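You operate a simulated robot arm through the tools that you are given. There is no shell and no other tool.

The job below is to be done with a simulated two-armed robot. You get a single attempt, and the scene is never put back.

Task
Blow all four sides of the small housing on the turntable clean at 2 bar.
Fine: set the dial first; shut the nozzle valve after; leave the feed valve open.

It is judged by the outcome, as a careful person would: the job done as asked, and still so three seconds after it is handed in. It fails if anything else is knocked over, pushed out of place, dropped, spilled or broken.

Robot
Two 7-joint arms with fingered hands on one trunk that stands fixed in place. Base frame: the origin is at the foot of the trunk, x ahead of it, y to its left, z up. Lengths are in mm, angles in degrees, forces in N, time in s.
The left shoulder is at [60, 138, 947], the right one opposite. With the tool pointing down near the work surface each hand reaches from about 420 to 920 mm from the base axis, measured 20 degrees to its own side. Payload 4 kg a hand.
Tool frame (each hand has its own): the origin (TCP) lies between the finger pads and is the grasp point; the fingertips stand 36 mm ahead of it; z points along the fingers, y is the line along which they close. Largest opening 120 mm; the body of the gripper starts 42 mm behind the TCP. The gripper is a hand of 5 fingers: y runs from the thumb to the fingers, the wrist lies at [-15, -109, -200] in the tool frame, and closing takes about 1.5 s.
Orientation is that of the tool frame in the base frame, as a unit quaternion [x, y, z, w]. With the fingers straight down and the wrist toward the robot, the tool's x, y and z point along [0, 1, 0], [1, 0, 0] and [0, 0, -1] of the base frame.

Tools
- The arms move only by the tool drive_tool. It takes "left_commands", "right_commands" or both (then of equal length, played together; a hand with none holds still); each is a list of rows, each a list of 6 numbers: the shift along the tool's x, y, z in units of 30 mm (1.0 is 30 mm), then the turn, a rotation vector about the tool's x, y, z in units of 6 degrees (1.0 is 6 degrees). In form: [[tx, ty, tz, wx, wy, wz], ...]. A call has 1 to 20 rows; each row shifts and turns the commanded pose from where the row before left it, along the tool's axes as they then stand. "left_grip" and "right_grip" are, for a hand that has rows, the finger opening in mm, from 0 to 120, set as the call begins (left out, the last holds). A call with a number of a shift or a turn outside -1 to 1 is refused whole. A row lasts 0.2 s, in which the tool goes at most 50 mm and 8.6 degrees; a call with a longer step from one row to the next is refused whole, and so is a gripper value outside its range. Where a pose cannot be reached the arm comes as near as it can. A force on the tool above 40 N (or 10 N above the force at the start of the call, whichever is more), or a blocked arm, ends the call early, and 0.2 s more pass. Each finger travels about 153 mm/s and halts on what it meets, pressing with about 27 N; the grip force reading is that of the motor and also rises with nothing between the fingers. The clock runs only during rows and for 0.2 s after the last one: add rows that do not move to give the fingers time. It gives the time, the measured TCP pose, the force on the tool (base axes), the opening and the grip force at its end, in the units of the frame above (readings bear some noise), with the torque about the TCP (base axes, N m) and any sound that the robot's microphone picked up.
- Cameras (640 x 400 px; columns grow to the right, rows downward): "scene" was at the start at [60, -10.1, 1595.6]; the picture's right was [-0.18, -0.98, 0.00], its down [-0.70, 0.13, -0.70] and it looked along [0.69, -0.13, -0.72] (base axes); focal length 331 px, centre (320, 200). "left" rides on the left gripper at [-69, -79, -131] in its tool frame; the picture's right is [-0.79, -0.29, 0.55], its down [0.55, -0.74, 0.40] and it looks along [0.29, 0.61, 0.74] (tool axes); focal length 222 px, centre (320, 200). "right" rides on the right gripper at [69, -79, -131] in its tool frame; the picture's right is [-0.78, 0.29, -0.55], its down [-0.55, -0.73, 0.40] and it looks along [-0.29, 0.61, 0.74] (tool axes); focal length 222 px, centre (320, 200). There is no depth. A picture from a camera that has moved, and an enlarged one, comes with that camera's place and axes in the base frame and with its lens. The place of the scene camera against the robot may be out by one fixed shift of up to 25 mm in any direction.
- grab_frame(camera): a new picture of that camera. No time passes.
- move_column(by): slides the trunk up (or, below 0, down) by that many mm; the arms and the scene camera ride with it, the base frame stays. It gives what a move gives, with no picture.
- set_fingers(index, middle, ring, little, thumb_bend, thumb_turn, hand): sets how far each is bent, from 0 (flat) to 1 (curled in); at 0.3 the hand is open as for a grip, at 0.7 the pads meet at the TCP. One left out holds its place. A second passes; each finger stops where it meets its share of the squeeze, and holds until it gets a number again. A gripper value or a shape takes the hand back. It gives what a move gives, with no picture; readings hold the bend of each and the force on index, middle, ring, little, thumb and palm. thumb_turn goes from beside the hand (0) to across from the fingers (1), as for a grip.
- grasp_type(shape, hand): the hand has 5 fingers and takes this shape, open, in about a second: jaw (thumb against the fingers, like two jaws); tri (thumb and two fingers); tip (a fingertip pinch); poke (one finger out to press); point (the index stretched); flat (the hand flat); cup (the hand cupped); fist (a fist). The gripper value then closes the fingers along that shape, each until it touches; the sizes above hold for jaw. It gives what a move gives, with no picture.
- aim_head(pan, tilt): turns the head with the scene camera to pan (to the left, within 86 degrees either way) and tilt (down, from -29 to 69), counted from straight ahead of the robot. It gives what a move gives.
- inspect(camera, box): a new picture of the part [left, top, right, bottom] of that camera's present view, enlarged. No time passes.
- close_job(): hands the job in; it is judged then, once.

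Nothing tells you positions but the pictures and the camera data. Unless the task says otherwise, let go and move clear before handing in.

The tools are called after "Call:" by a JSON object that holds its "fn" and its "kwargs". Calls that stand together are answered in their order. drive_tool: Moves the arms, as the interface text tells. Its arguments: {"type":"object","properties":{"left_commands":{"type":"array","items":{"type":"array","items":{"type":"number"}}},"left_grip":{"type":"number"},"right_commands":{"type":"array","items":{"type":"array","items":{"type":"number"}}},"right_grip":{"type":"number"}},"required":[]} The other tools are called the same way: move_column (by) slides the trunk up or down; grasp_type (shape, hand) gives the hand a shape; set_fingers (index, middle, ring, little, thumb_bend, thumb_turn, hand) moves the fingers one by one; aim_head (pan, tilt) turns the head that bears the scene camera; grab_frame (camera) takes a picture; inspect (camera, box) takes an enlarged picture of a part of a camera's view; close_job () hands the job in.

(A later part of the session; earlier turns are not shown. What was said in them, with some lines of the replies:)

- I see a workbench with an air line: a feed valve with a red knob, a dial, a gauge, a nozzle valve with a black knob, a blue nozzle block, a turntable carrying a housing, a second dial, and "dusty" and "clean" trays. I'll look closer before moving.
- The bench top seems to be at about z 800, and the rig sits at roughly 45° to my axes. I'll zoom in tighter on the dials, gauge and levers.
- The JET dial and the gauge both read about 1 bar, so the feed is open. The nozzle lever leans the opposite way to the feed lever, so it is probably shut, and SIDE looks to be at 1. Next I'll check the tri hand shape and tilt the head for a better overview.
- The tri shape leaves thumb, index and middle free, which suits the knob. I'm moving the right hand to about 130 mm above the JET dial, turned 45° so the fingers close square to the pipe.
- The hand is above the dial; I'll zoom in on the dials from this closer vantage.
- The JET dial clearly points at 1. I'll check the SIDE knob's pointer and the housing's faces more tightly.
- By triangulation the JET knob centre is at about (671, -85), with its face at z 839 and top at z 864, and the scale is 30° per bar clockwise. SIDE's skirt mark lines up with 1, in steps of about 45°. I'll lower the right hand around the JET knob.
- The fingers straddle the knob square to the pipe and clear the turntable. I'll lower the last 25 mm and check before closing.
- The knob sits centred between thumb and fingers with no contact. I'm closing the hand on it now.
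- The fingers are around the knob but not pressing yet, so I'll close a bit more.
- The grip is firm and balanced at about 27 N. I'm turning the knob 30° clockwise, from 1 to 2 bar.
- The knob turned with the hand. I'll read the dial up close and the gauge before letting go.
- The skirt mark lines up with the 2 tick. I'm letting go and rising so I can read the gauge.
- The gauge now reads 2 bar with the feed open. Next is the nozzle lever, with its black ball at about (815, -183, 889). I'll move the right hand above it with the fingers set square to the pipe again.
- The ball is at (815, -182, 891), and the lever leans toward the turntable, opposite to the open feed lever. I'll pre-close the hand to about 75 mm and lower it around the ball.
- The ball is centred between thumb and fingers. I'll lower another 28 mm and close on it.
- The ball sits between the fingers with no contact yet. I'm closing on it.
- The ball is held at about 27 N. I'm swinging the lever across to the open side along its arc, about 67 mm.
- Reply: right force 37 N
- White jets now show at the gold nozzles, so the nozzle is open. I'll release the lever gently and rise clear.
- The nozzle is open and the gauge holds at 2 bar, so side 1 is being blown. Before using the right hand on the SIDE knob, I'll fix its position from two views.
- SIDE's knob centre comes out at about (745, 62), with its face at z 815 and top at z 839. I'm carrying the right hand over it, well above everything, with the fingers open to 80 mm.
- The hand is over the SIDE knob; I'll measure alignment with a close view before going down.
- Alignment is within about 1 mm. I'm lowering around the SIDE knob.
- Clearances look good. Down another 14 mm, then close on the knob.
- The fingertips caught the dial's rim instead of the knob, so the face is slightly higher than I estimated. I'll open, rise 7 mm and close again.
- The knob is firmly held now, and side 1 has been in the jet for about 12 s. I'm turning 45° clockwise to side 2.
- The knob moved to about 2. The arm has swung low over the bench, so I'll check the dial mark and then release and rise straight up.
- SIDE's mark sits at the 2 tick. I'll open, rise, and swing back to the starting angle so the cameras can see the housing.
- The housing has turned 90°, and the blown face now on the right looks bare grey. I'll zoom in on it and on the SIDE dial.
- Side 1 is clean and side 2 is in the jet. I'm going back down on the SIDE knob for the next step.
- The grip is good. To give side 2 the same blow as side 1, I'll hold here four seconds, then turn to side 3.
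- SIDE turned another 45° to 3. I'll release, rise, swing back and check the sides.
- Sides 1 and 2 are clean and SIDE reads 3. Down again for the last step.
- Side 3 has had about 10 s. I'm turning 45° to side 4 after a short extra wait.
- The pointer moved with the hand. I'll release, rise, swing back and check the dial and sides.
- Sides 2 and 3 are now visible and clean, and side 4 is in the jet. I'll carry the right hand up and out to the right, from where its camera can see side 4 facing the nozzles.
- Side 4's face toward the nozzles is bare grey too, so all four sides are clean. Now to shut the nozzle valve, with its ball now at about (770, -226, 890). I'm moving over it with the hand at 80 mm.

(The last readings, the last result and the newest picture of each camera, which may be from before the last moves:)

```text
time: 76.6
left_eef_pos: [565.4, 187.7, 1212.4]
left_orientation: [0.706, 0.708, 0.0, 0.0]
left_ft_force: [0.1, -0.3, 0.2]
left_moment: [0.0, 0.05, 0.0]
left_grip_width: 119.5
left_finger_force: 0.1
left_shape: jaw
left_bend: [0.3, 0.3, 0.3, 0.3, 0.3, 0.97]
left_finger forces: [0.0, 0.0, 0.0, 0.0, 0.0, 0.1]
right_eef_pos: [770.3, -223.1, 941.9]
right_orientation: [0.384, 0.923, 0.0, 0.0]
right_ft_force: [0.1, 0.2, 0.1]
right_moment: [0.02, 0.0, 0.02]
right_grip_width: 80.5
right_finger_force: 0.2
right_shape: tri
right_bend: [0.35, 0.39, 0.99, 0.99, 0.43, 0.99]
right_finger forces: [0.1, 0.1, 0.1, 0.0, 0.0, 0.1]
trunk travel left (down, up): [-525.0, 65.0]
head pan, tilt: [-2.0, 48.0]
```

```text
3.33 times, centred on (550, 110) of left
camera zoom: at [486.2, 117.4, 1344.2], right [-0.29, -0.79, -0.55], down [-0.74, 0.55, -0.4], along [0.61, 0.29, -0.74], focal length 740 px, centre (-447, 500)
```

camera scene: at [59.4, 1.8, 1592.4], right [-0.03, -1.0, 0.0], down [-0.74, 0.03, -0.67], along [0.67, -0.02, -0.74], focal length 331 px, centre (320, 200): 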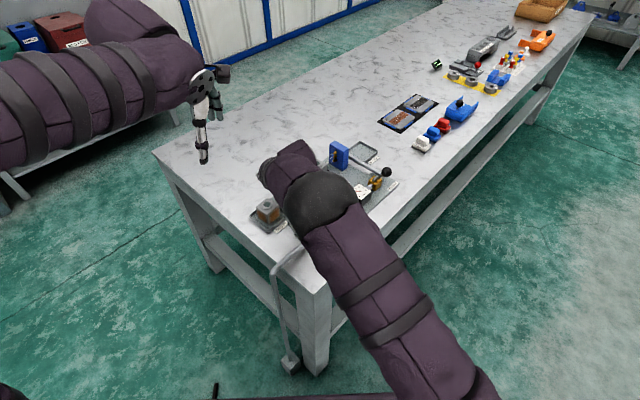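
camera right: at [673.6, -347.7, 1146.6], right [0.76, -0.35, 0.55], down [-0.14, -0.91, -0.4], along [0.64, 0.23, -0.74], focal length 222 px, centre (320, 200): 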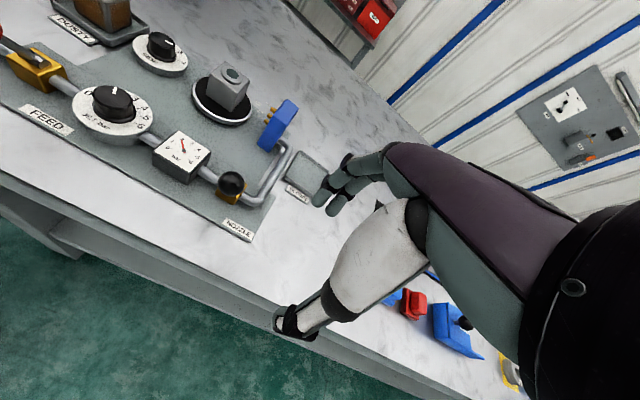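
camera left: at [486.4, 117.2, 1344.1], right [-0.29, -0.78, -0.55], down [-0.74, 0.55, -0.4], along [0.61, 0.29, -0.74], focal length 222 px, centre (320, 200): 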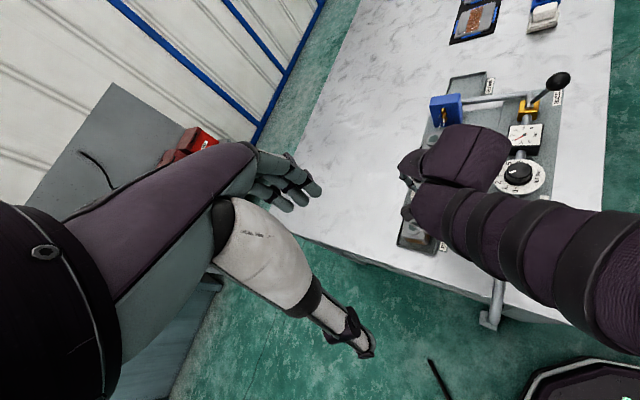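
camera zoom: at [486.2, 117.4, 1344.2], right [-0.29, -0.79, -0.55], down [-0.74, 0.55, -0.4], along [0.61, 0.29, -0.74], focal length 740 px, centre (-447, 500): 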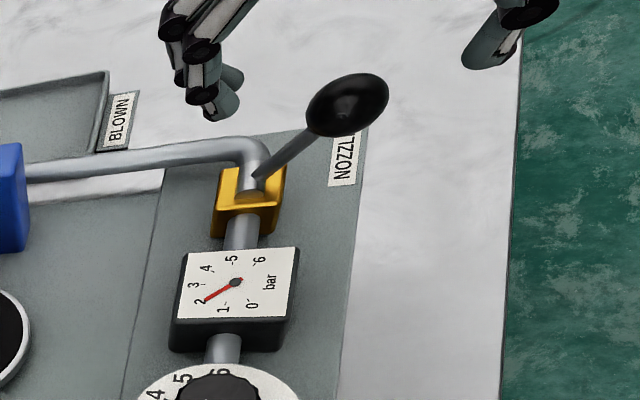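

The ball is at about (769, -228, 890). I'm nudging to centre on it, lowering, and closing.

Call:
{"fn": "drive_tool", "kwargs": {"right_commands": [[-0.08, -0.137, 0, 0, 0, 0], [0, 0, 0.52, 0, 0, 0], [0, 0, 0.52, 0, 0, 0], [0, 0, 0, 0, 0, 0]]}}

Call:
{"fn": "inspect", "kwargs": {"camera": "right", "box": [210, 140, 410, 350]}}

Call:
{"fn": "inspect", "kwargs": {"camera": "left", "box": [490, 50, 610, 170]}}

```text
time: 77.6
left_eef_pos: [563.6, 187.1, 1213.1]
left_orientation: [0.706, 0.708, 0.0, 0.001]
left_ft_force: [0.8, 0.1, -0.8]
left_moment: [-0.01, -0.03, -0.03]
left_grip_width: 119.6
left_finger_force: 0.1
left_shape: jaw
left_bend: [0.3, 0.3, 0.3, 0.3, 0.3, 0.97]
left_finger forces: [0.0, 0.0, 0.0, 0.0, 0.1, 0.0]
right_eef_pos: [770.5, -228.4, 909.5]
right_orientation: [0.385, 0.923, 0.0, 0.0]
right_ft_force: [1.0, 0.0, 0.4]
right_moment: [-0.03, 0.04, -0.02]
right_grip_width: 80.4
right_finger_force: 0.0
right_shape: tri
right_bend: [0.35, 0.39, 0.99, 0.99, 0.43, 0.99]
right_finger forces: [0.0, 0.0, 0.0, 0.0, 0.1, 0.1]
trunk travel left (down, up): [-525.0, 65.0]
head pan, tilt: [-2.0, 48.0]
```

```text
1.90 times, centred on (310, 245) of right
camera zoom: at [664.3, -235.2, 1041.8], right [0.76, -0.35, 0.55], down [-0.14, -0.91, -0.4], along [0.64, 0.23, -0.74], focal length 423 px, centre (339, 114)
```

zoom: 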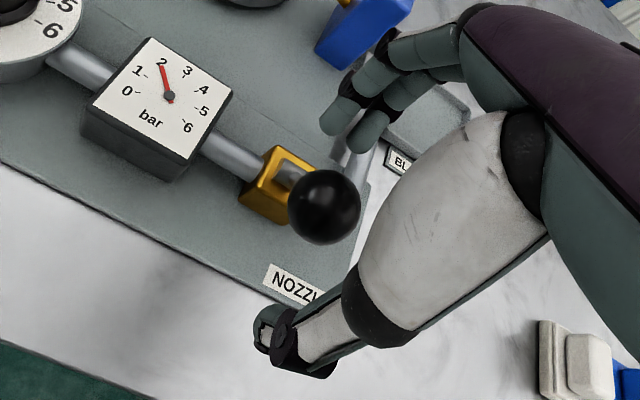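

```text
3.33 times, centred on (550, 110) of left
camera zoom: at [486.3, 117.4, 1344.2], right [-0.29, -0.79, -0.55], down [-0.74, 0.55, -0.4], along [0.61, 0.29, -0.74], focal length 740 px, centre (-447, 500)
```

zoom: 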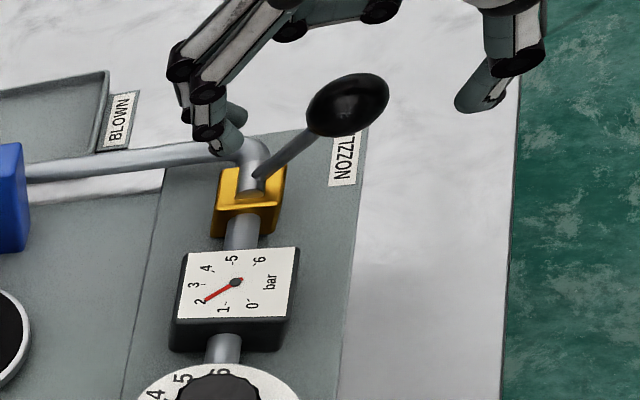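

The ball is well centred. Closing now.

Call:
{"fn": "drive_tool", "kwargs": {"right_commands": [[0, 0, 0, 0, 0, 0], [0, 0, 0, 0, 0, 0], [0, 0, 0, 0, 0, 0], [0, 0, 0, 0, 0, 0], [0, 0, 0, 0, 0, 0], [0, 0, 0, 0, 0, 0], [0, 0, 0, 0, 0, 0]], "right_grip": 12}}

Call:
{"fn": "inspect", "kwargs": {"camera": "right", "box": [210, 140, 410, 350]}}

Call:
{"fn": "inspect", "kwargs": {"camera": "left", "box": [490, 50, 610, 170]}}

```text
time: 79.2
left_eef_pos: [565.9, 186.4, 1212.2]
left_orientation: [0.707, 0.707, 0.0, 0.001]
left_ft_force: [0.6, -0.1, 0.4]
left_moment: [0.01, -0.01, 0.0]
left_grip_width: 119.3
left_finger_force: 0.0
left_shape: jaw
left_bend: [0.3, 0.3, 0.3, 0.3, 0.3, 0.97]
left_finger forces: [0.0, 0.0, 0.0, 0.0, 0.0, 0.0]
right_eef_pos: [769.4, -230.0, 911.0]
right_orientation: [0.385, 0.923, 0.0, 0.0]
right_ft_force: [1.1, 0.2, -3.7]
right_moment: [-0.03, 0.03, -0.01]
right_grip_width: 20.0
right_finger_force: 27.5
right_shape: tri
right_bend: [0.72, 0.62, 1.0, 1.0, 0.71, 1.0]
right_finger forces: [12.2, 10.9, 0.0, 0.0, 21.6, 0.1]
trunk travel left (down, up): [-525.0, 65.0]
head pan, tilt: [-2.0, 48.0]
```

```text
1.90 times, centred on (310, 245) of right
camera zoom: at [664.7, -235.2, 1041.5], right [0.76, -0.35, 0.55], down [-0.14, -0.91, -0.4], along [0.64, 0.23, -0.74], focal length 423 px, centre (339, 114)
```

zoom: 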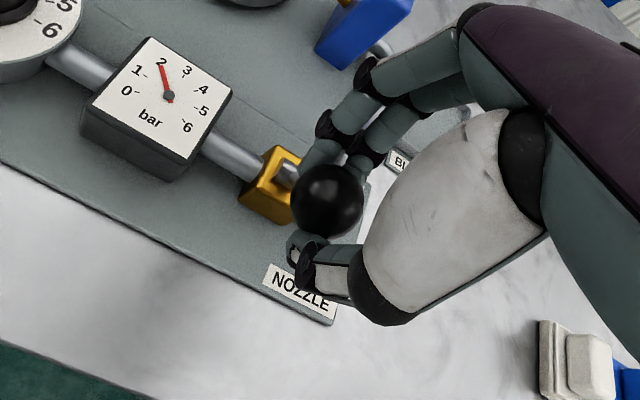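

```text
3.33 times, centred on (550, 110) of left
camera zoom: at [486.9, 117.3, 1343.9], right [-0.29, -0.79, -0.55], down [-0.74, 0.55, -0.4], along [0.61, 0.29, -0.74], focal length 740 px, centre (-447, 500)
```

zoom: 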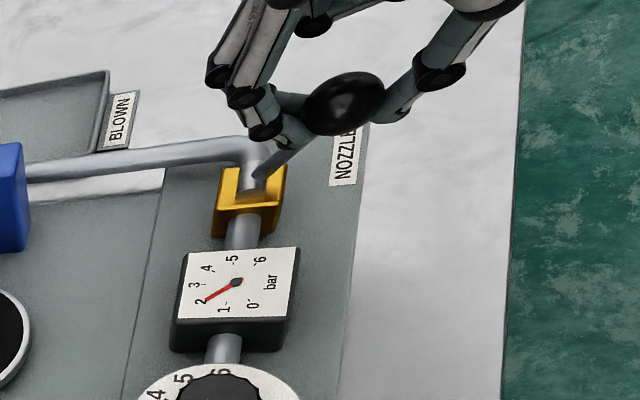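

Held firmly. I'm swinging the lever back along its arc to shut.

Call:
{"fn": "drive_tool", "kwargs": {"right_commands": [[0, 0.223, -0.093, 0, 0, 0], [0, 0.223, -0.073, 0, 0, 0], [0, 0.223, -0.05, 0, 0, 0], [0, 0.223, -0.027, 0, 0, 0], [0, 0.223, -0.01, 0, 0, 0], [0, 0.223, 0.01, 0, 0, 0], [0, 0.223, 0.03, 0, 0, 0], [0, 0.223, 0.053, 0, 0, 0], [0, 0.223, 0.073, 0, 0, 0], [0, 0.223, 0.08, 0, 0, 0], [0, 0, 0, 0, 0, 0]]}}

Call:
{"fn": "inspect", "kwargs": {"camera": "right", "box": [210, 140, 410, 350]}}

Call:
{"fn": "inspect", "kwargs": {"camera": "left", "box": [430, 50, 610, 170]}}

Call:
{"fn": "inspect", "kwargs": {"camera": "scene", "box": [300, 130, 420, 230]}}

```text
time: 81.1
left_eef_pos: [564.7, 186.8, 1212.6]
left_orientation: [0.707, 0.708, 0.0, 0.0]
left_ft_force: [-0.2, -0.5, -0.1]
left_moment: [0.0, -0.05, 0.01]
left_grip_width: 119.5
left_finger_force: 0.0
left_shape: jaw
left_bend: [0.3, 0.3, 0.3, 0.3, 0.3, 0.97]
left_finger forces: [0.1, 0.0, 0.1, 0.1, 0.1, 0.1]
right_eef_pos: [804.1, -195.4, 905.9]
right_orientation: [0.385, 0.923, -0.008, -0.006]
right_ft_force: [-2.7, -7.6, -13.3]
right_moment: [-0.3, 0.15, 0.0]
right_grip_width: 15.7
right_finger_force: 26.7
right_shape: tri
right_bend: [0.72, 0.66, 1.0, 1.0, 0.74, 1.0]
right_finger forces: [12.1, 10.2, 0.0, 0.1, 22.2, 0.1]
trunk travel left (down, up): [-525.0, 65.0]
head pan, tilt: [-2.0, 48.0]
stopped in row 9 (right hand): the force on the tool passed its limit at 41 N (the readings are from after the stop); the commanded pose is now the measured one
```

```text
1.90 times, centred on (310, 245) of right
camera zoom: at [701.3, -199.8, 1039.7], right [0.77, -0.35, 0.54], down [-0.14, -0.91, -0.39], along [0.62, 0.22, -0.75], focal length 423 px, centre (339, 114)
```

zoom: 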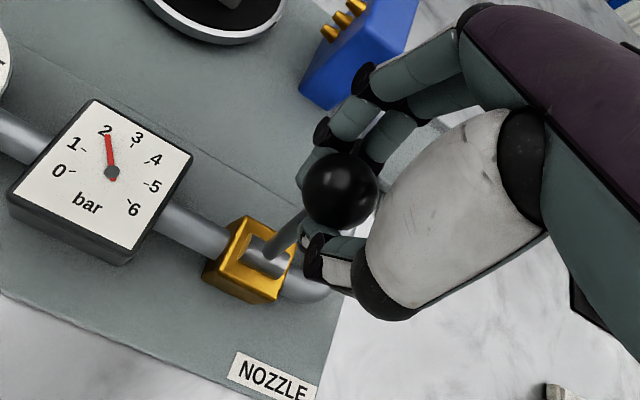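

```text
3.33 times, centred on (520, 110) of left
camera zoom: at [487.1, 117.2, 1344.4], right [-0.29, -0.79, -0.55], down [-0.74, 0.55, -0.4], along [0.61, 0.29, -0.74], focal length 740 px, centre (-347, 500)
```

zoom: 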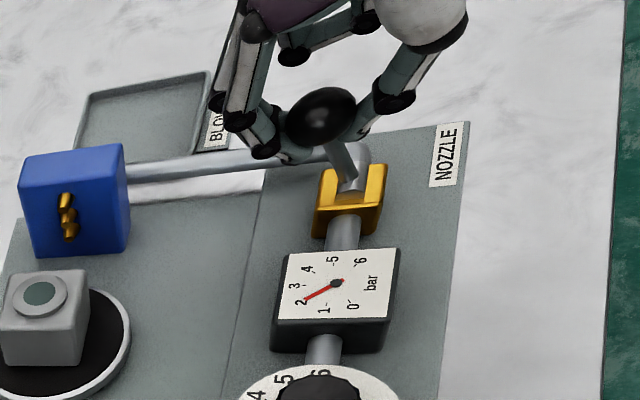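

```text
4.00 times, centred on (360, 180) of scene
camera zoom: at [60.3, 1.6, 1592.8], right [-0.03, -1.0, 0.0], down [-0.74, 0.03, -0.67], along [0.67, -0.02, -0.74], focal length 1323 px, centre (160, 280)
```

zoom: 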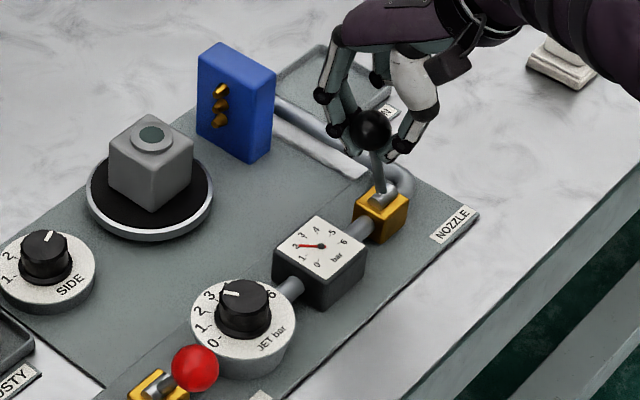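

The jets have stopped, but the force guard tripped before the lever reached its full throw. I'll open the hand to relax it and look at where the lever stands.

Call:
{"fn": "drive_tool", "kwargs": {"right_commands": [[0, 0, 0, 0, 0, 0], [0, 0, 0, 0, 0, 0], [0, 0, 0, 0, 0, 0], [0, 0, 0, 0, 0, 0], [0, 0, 0, 0, 0, 0]], "right_grip": 80}}

Call:
{"fn": "inspect", "kwargs": {"camera": "right", "box": [210, 140, 410, 350]}}

Call:
{"fn": "inspect", "kwargs": {"camera": "left", "box": [430, 50, 610, 170]}}

Call:
{"fn": "inspect", "kwargs": {"camera": "scene", "box": [300, 130, 420, 230]}}

```text
time: 82.3
left_eef_pos: [565.1, 187.4, 1212.6]
left_orientation: [0.707, 0.707, 0.0, 0.0]
left_ft_force: [-0.6, -0.3, 0.7]
left_moment: [0.0, -0.01, 0.03]
left_grip_width: 119.8
left_finger_force: 0.1
left_shape: jaw
left_bend: [0.3, 0.3, 0.3, 0.3, 0.3, 0.97]
left_finger forces: [0.1, 0.1, 0.0, 0.1, 0.0, 0.1]
right_eef_pos: [805.5, -192.2, 909.5]
right_orientation: [0.384, 0.923, -0.004, -0.005]
right_ft_force: [0.2, 0.2, 0.4]
right_moment: [-0.01, 0.0, 0.0]
right_grip_width: 79.9
right_finger_force: 0.0
right_shape: tri
right_bend: [0.36, 0.39, 0.99, 0.99, 0.43, 1.0]
right_finger forces: [0.0, 0.0, 0.0, 0.0, 0.1, 0.0]
trunk travel left (down, up): [-525.0, 65.0]
head pan, tilt: [-2.0, 48.0]
```

```text
1.90 times, centred on (310, 245) of right
camera zoom: at [701.4, -197.4, 1042.8], right [0.77, -0.35, 0.54], down [-0.14, -0.91, -0.39], along [0.63, 0.23, -0.74], focal length 423 px, centre (339, 114)
```

zoom: 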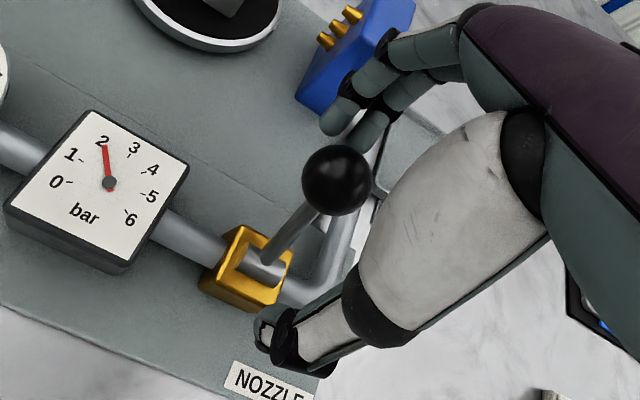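

```text
3.33 times, centred on (520, 110) of left
camera zoom: at [486.4, 117.5, 1344.1], right [-0.29, -0.79, -0.55], down [-0.74, 0.55, -0.4], along [0.61, 0.29, -0.74], focal length 740 px, centre (-347, 500)
```

zoom: 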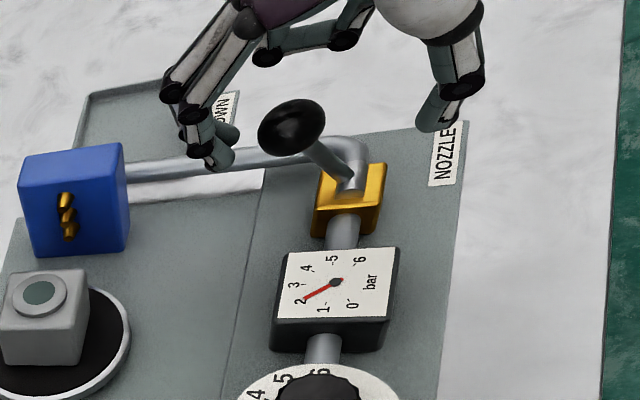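

```text
4.00 times, centred on (360, 180) of scene
camera zoom: at [59.4, 2.2, 1592.4], right [-0.03, -1.0, 0.0], down [-0.74, 0.03, -0.67], along [0.67, -0.02, -0.74], focal length 1323 px, centre (160, 280)
```

zoom: 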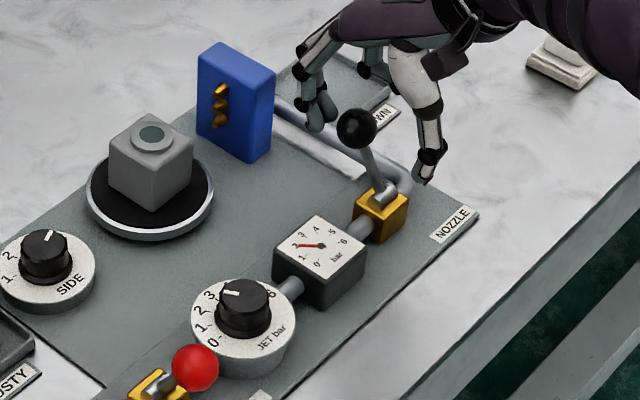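

Once released, the lever snapped to its original shut position, and no jets show at the nozzles. I'll centre the hand on the ball for clearance, rise straight up and withdraw.

Call:
{"fn": "drive_tool", "kwargs": {"right_commands": [[0, 0.4, 0, 0, 0, 0], [0, 0, -0.7, 0, 0, 0], [0, 0, -0.8, 0, 0, 0], [0, 0, -0.8, 0, 0, 0], [0, 0, -0.8, 0, 0, 0], [0, 0, -0.8, 0, 0, 0], [0, 0, 0, 0, 0, 0]]}}

Call:
{"fn": "grab_frame", "kwargs": {"camera": "right"}}

Call:
{"fn": "inspect", "kwargs": {"camera": "left", "box": [390, 60, 580, 250]}}

```text
time: 83.9
left_eef_pos: [565.9, 186.6, 1213.8]
left_orientation: [0.707, 0.707, 0.0, 0.0]
left_ft_force: [0.8, 0.4, -0.2]
left_moment: [0.02, 0.01, -0.03]
left_grip_width: 119.6
left_finger_force: 0.0
left_shape: jaw
left_bend: [0.3, 0.3, 0.3, 0.3, 0.3, 0.97]
left_finger forces: [0.0, 0.1, 0.1, 0.0, 0.0, 0.0]
right_eef_pos: [815.7, -184.0, 1027.8]
right_orientation: [0.384, 0.923, -0.003, -0.005]
right_ft_force: [0.6, -0.1, -0.1]
right_moment: [0.02, 0.01, 0.01]
right_grip_width: 79.8
right_finger_force: 0.1
right_shape: tri
right_bend: [0.36, 0.39, 0.99, 0.99, 0.43, 1.0]
right_finger forces: [0.1, 0.0, 0.0, 0.1, 0.1, 0.1]
trunk travel left (down, up): [-525.0, 65.0]
head pan, tilt: [-2.0, 48.0]
```

```text
taken
camera right: at [712.2, -188.9, 1159.1], right [0.77, -0.35, 0.54], down [-0.14, -0.91, -0.39], along [0.63, 0.23, -0.74], focal length 222 px, centre (320, 200)
```

right: 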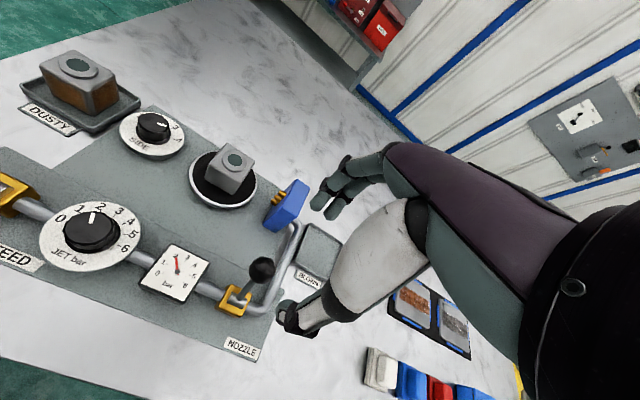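

```text
2.11 times, centred on (485, 155) of left
camera zoom: at [486.6, 117.3, 1344.1], right [-0.29, -0.79, -0.55], down [-0.74, 0.55, -0.4], along [0.61, 0.29, -0.74], focal length 468 px, centre (-27, 295)
```

zoom: 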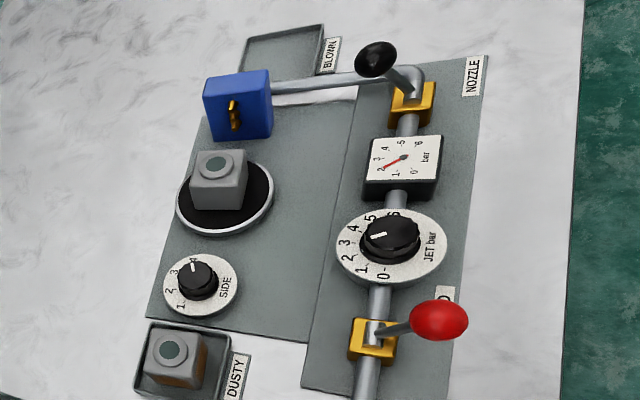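

The nozzle is shut, the feed is still open, and the dial and gauge are at 2 bar. I'm withdrawing the right hand to near its start pose for a final unobstructed look.

Call:
{"fn": "inspect", "kwargs": {"camera": "right", "box": [180, 130, 320, 240]}}

Call:
{"fn": "drive_tool", "kwargs": {"right_commands": [[0.405, -0.8, -0.407, 0, 0, 0], [0.405, -0.8, -0.407, 0, 0, 0], [0.405, -0.8, -0.407, 0, 0, 0], [0.405, -0.8, -0.407, 0, 0, 0], [0.405, -0.8, -0.407, 0, 0, 0], [0.405, -0.8, -0.407, 0, 0, 0], [0.405, -0.8, -0.407, 0, 0, 0], [0.405, -0.8, -0.407, 0, 0, 0], [0.405, -0.8, -0.407, 0, 0, 0], [0.405, -0.8, -0.407, 0, 0, 0], [0, 0, 0, 0, 0, 0.9375], [0, 0, 0, 0, 0, 0.9375], [0, 0, 0, 0, 0, 0.9375], [0, 0, 0, 0, 0, 0.9375], [0, 0, 0, 0, 0, 0.9375], [0, 0, 0, 0, 0, 0.9375], [0, 0, 0, 0, 0, 0.9375], [0, 0, 0, 0, 0, 0.9375], [0, 0, 0, 0, 0, 0]], "right_grip": 120}}

Call:
{"fn": "grab_frame", "kwargs": {"camera": "scene"}}

Call:
{"fn": "inspect", "kwargs": {"camera": "right", "box": [20, 50, 320, 250]}}

Call:
{"fn": "inspect", "kwargs": {"camera": "scene", "box": [240, 130, 400, 250]}}

```text
3.64 times, centred on (250, 185) of right
camera zoom: at [712.2, -188.9, 1159.1], right [0.77, -0.35, 0.54], down [-0.14, -0.91, -0.39], along [0.63, 0.23, -0.74], focal length 808 px, centre (574, 254)
```

zoom: 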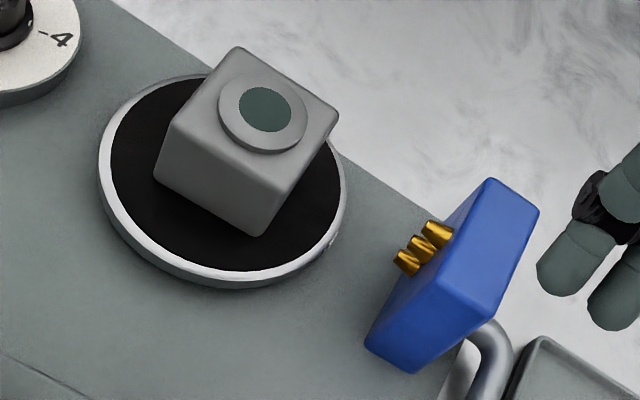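

```text
time: 87.9
left_eef_pos: [566.0, 186.5, 1213.7]
left_orientation: [0.706, 0.708, 0.0, -0.001]
left_ft_force: [-0.7, 0.9, 0.0]
left_moment: [0.02, 0.0, 0.03]
left_grip_width: 119.7
left_finger_force: 0.1
left_shape: jaw
left_bend: [0.3, 0.3, 0.3, 0.3, 0.3, 0.97]
left_finger forces: [0.0, 0.0, 0.1, 0.0, 0.0, 0.0]
right_eef_pos: [560.1, -265.7, 1151.4]
right_orientation: [0.708, 0.706, -0.004, -0.003]
right_ft_force: [0.0, -0.2, -0.1]
right_moment: [-0.01, -0.05, -0.01]
right_grip_width: 119.7
right_finger_force: 0.1
right_shape: tri
right_bend: [0.3, 0.3, 0.99, 0.99, 0.3, 0.97]
right_finger forces: [0.1, 0.0, 0.0, 0.0, 0.0, 0.1]
trunk travel left (down, up): [-525.0, 65.0]
head pan, tilt: [-2.0, 48.0]
```

```text
taken
camera scene: at [59.4, 2.0, 1592.4], right [-0.03, -1.0, 0.0], down [-0.74, 0.03, -0.67], along [0.67, -0.02, -0.74], focal length 331 px, centre (320, 200)
```

scene: 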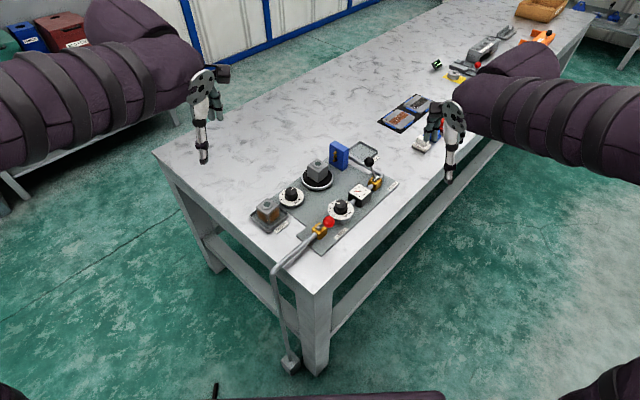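

```text
2.00 times, centred on (170, 150) of right
camera zoom: at [482.6, -194.4, 1283.8], right [0.29, -0.78, 0.55], down [-0.74, -0.55, -0.39], along [0.6, -0.29, -0.74], focal length 444 px, centre (620, 300)
```

zoom: 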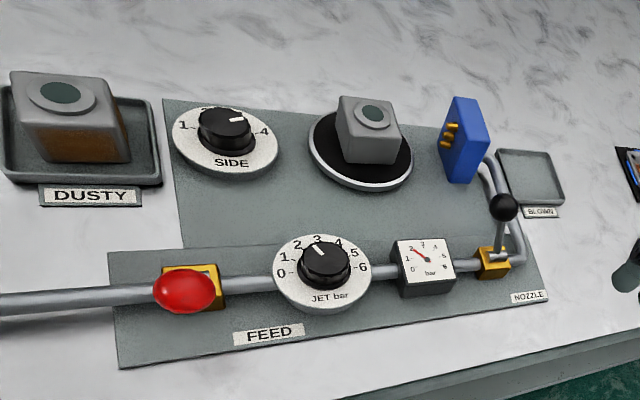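

```text
3.33 times, centred on (320, 190) of scene
camera zoom: at [59.4, 2.0, 1592.4], right [-0.03, -1.0, 0.0], down [-0.74, 0.03, -0.67], along [0.67, -0.02, -0.74], focal length 1102 px, centre (320, 233)
```

zoom: 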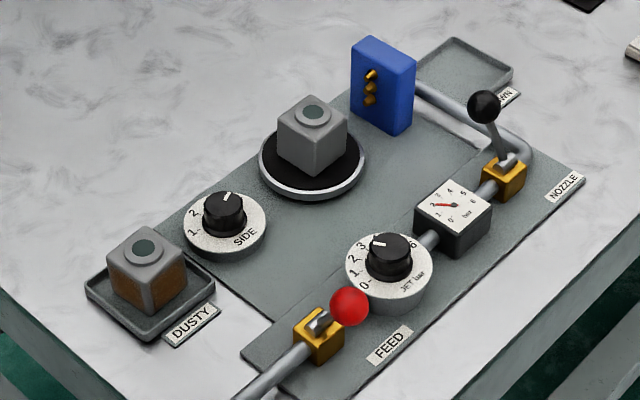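

Everything looks finished: the housing is grey on every face, the nozzle lever is shut, the feed lever hasn't moved, and both hands are clear. One last close look at the dial and gauge before handing in.

Call:
{"fn": "inspect", "kwargs": {"camera": "right", "box": [140, 160, 250, 230]}}

Call:
{"fn": "inspect", "kwargs": {"camera": "right", "box": [160, 80, 270, 160]}}

```text
5.71 times, centred on (195, 195) of right
camera zoom: at [482.6, -194.4, 1283.8], right [0.29, -0.78, 0.55], down [-0.74, -0.55, -0.39], along [0.6, -0.29, -0.74], focal length 1269 px, centre (1034, 229)
```

zoom: 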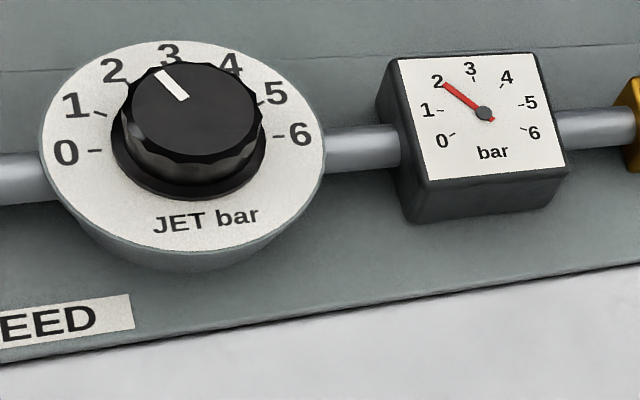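

```text
5.00 times, centred on (215, 120) of right
camera zoom: at [482.6, -194.4, 1283.8], right [0.29, -0.78, 0.55], down [-0.74, -0.55, -0.39], along [0.6, -0.29, -0.74], focal length 1111 px, centre (845, 600)
```

zoom: 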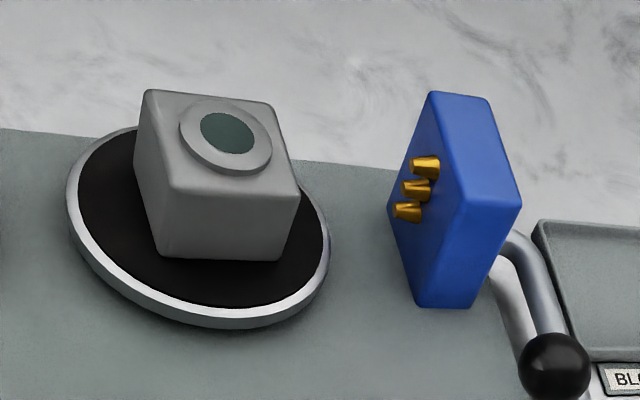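

The gauge reads 2 bar, the housing is clean, there is no jet at the nozzles, and the feed is open. I'm handing the job in.

Call:
{"fn": "close_job", "kwargs": {}}

```text
The job is handed in.
```

I blew all four sides of the small housing clean at 2 bar and handed the job in.

- **Pressure:** I turned the JET dial from 1 to 2 bar before opening the nozzle. The gauge still read about 2 bar in the last picture.
- **Blowing:** I turned the SIDE dial through 1, 2, 3 and 4, and each side had at least 11 seconds in the jet. Every side looked bare grey when I checked it. I did not see side 1 again at the end, because it then faced away from the cameras.
- **Valves:** The nozzle valve is shut and no jets show. The feed valve was never touched and is still open.
- **Surroundings:** Nothing was knocked or moved that I could see. Both hands are empty and clear of the bench.

When I shut the nozzle, the force limit stopped my swing partway. Once I let go, the lever went the rest of the way to its original shut position.
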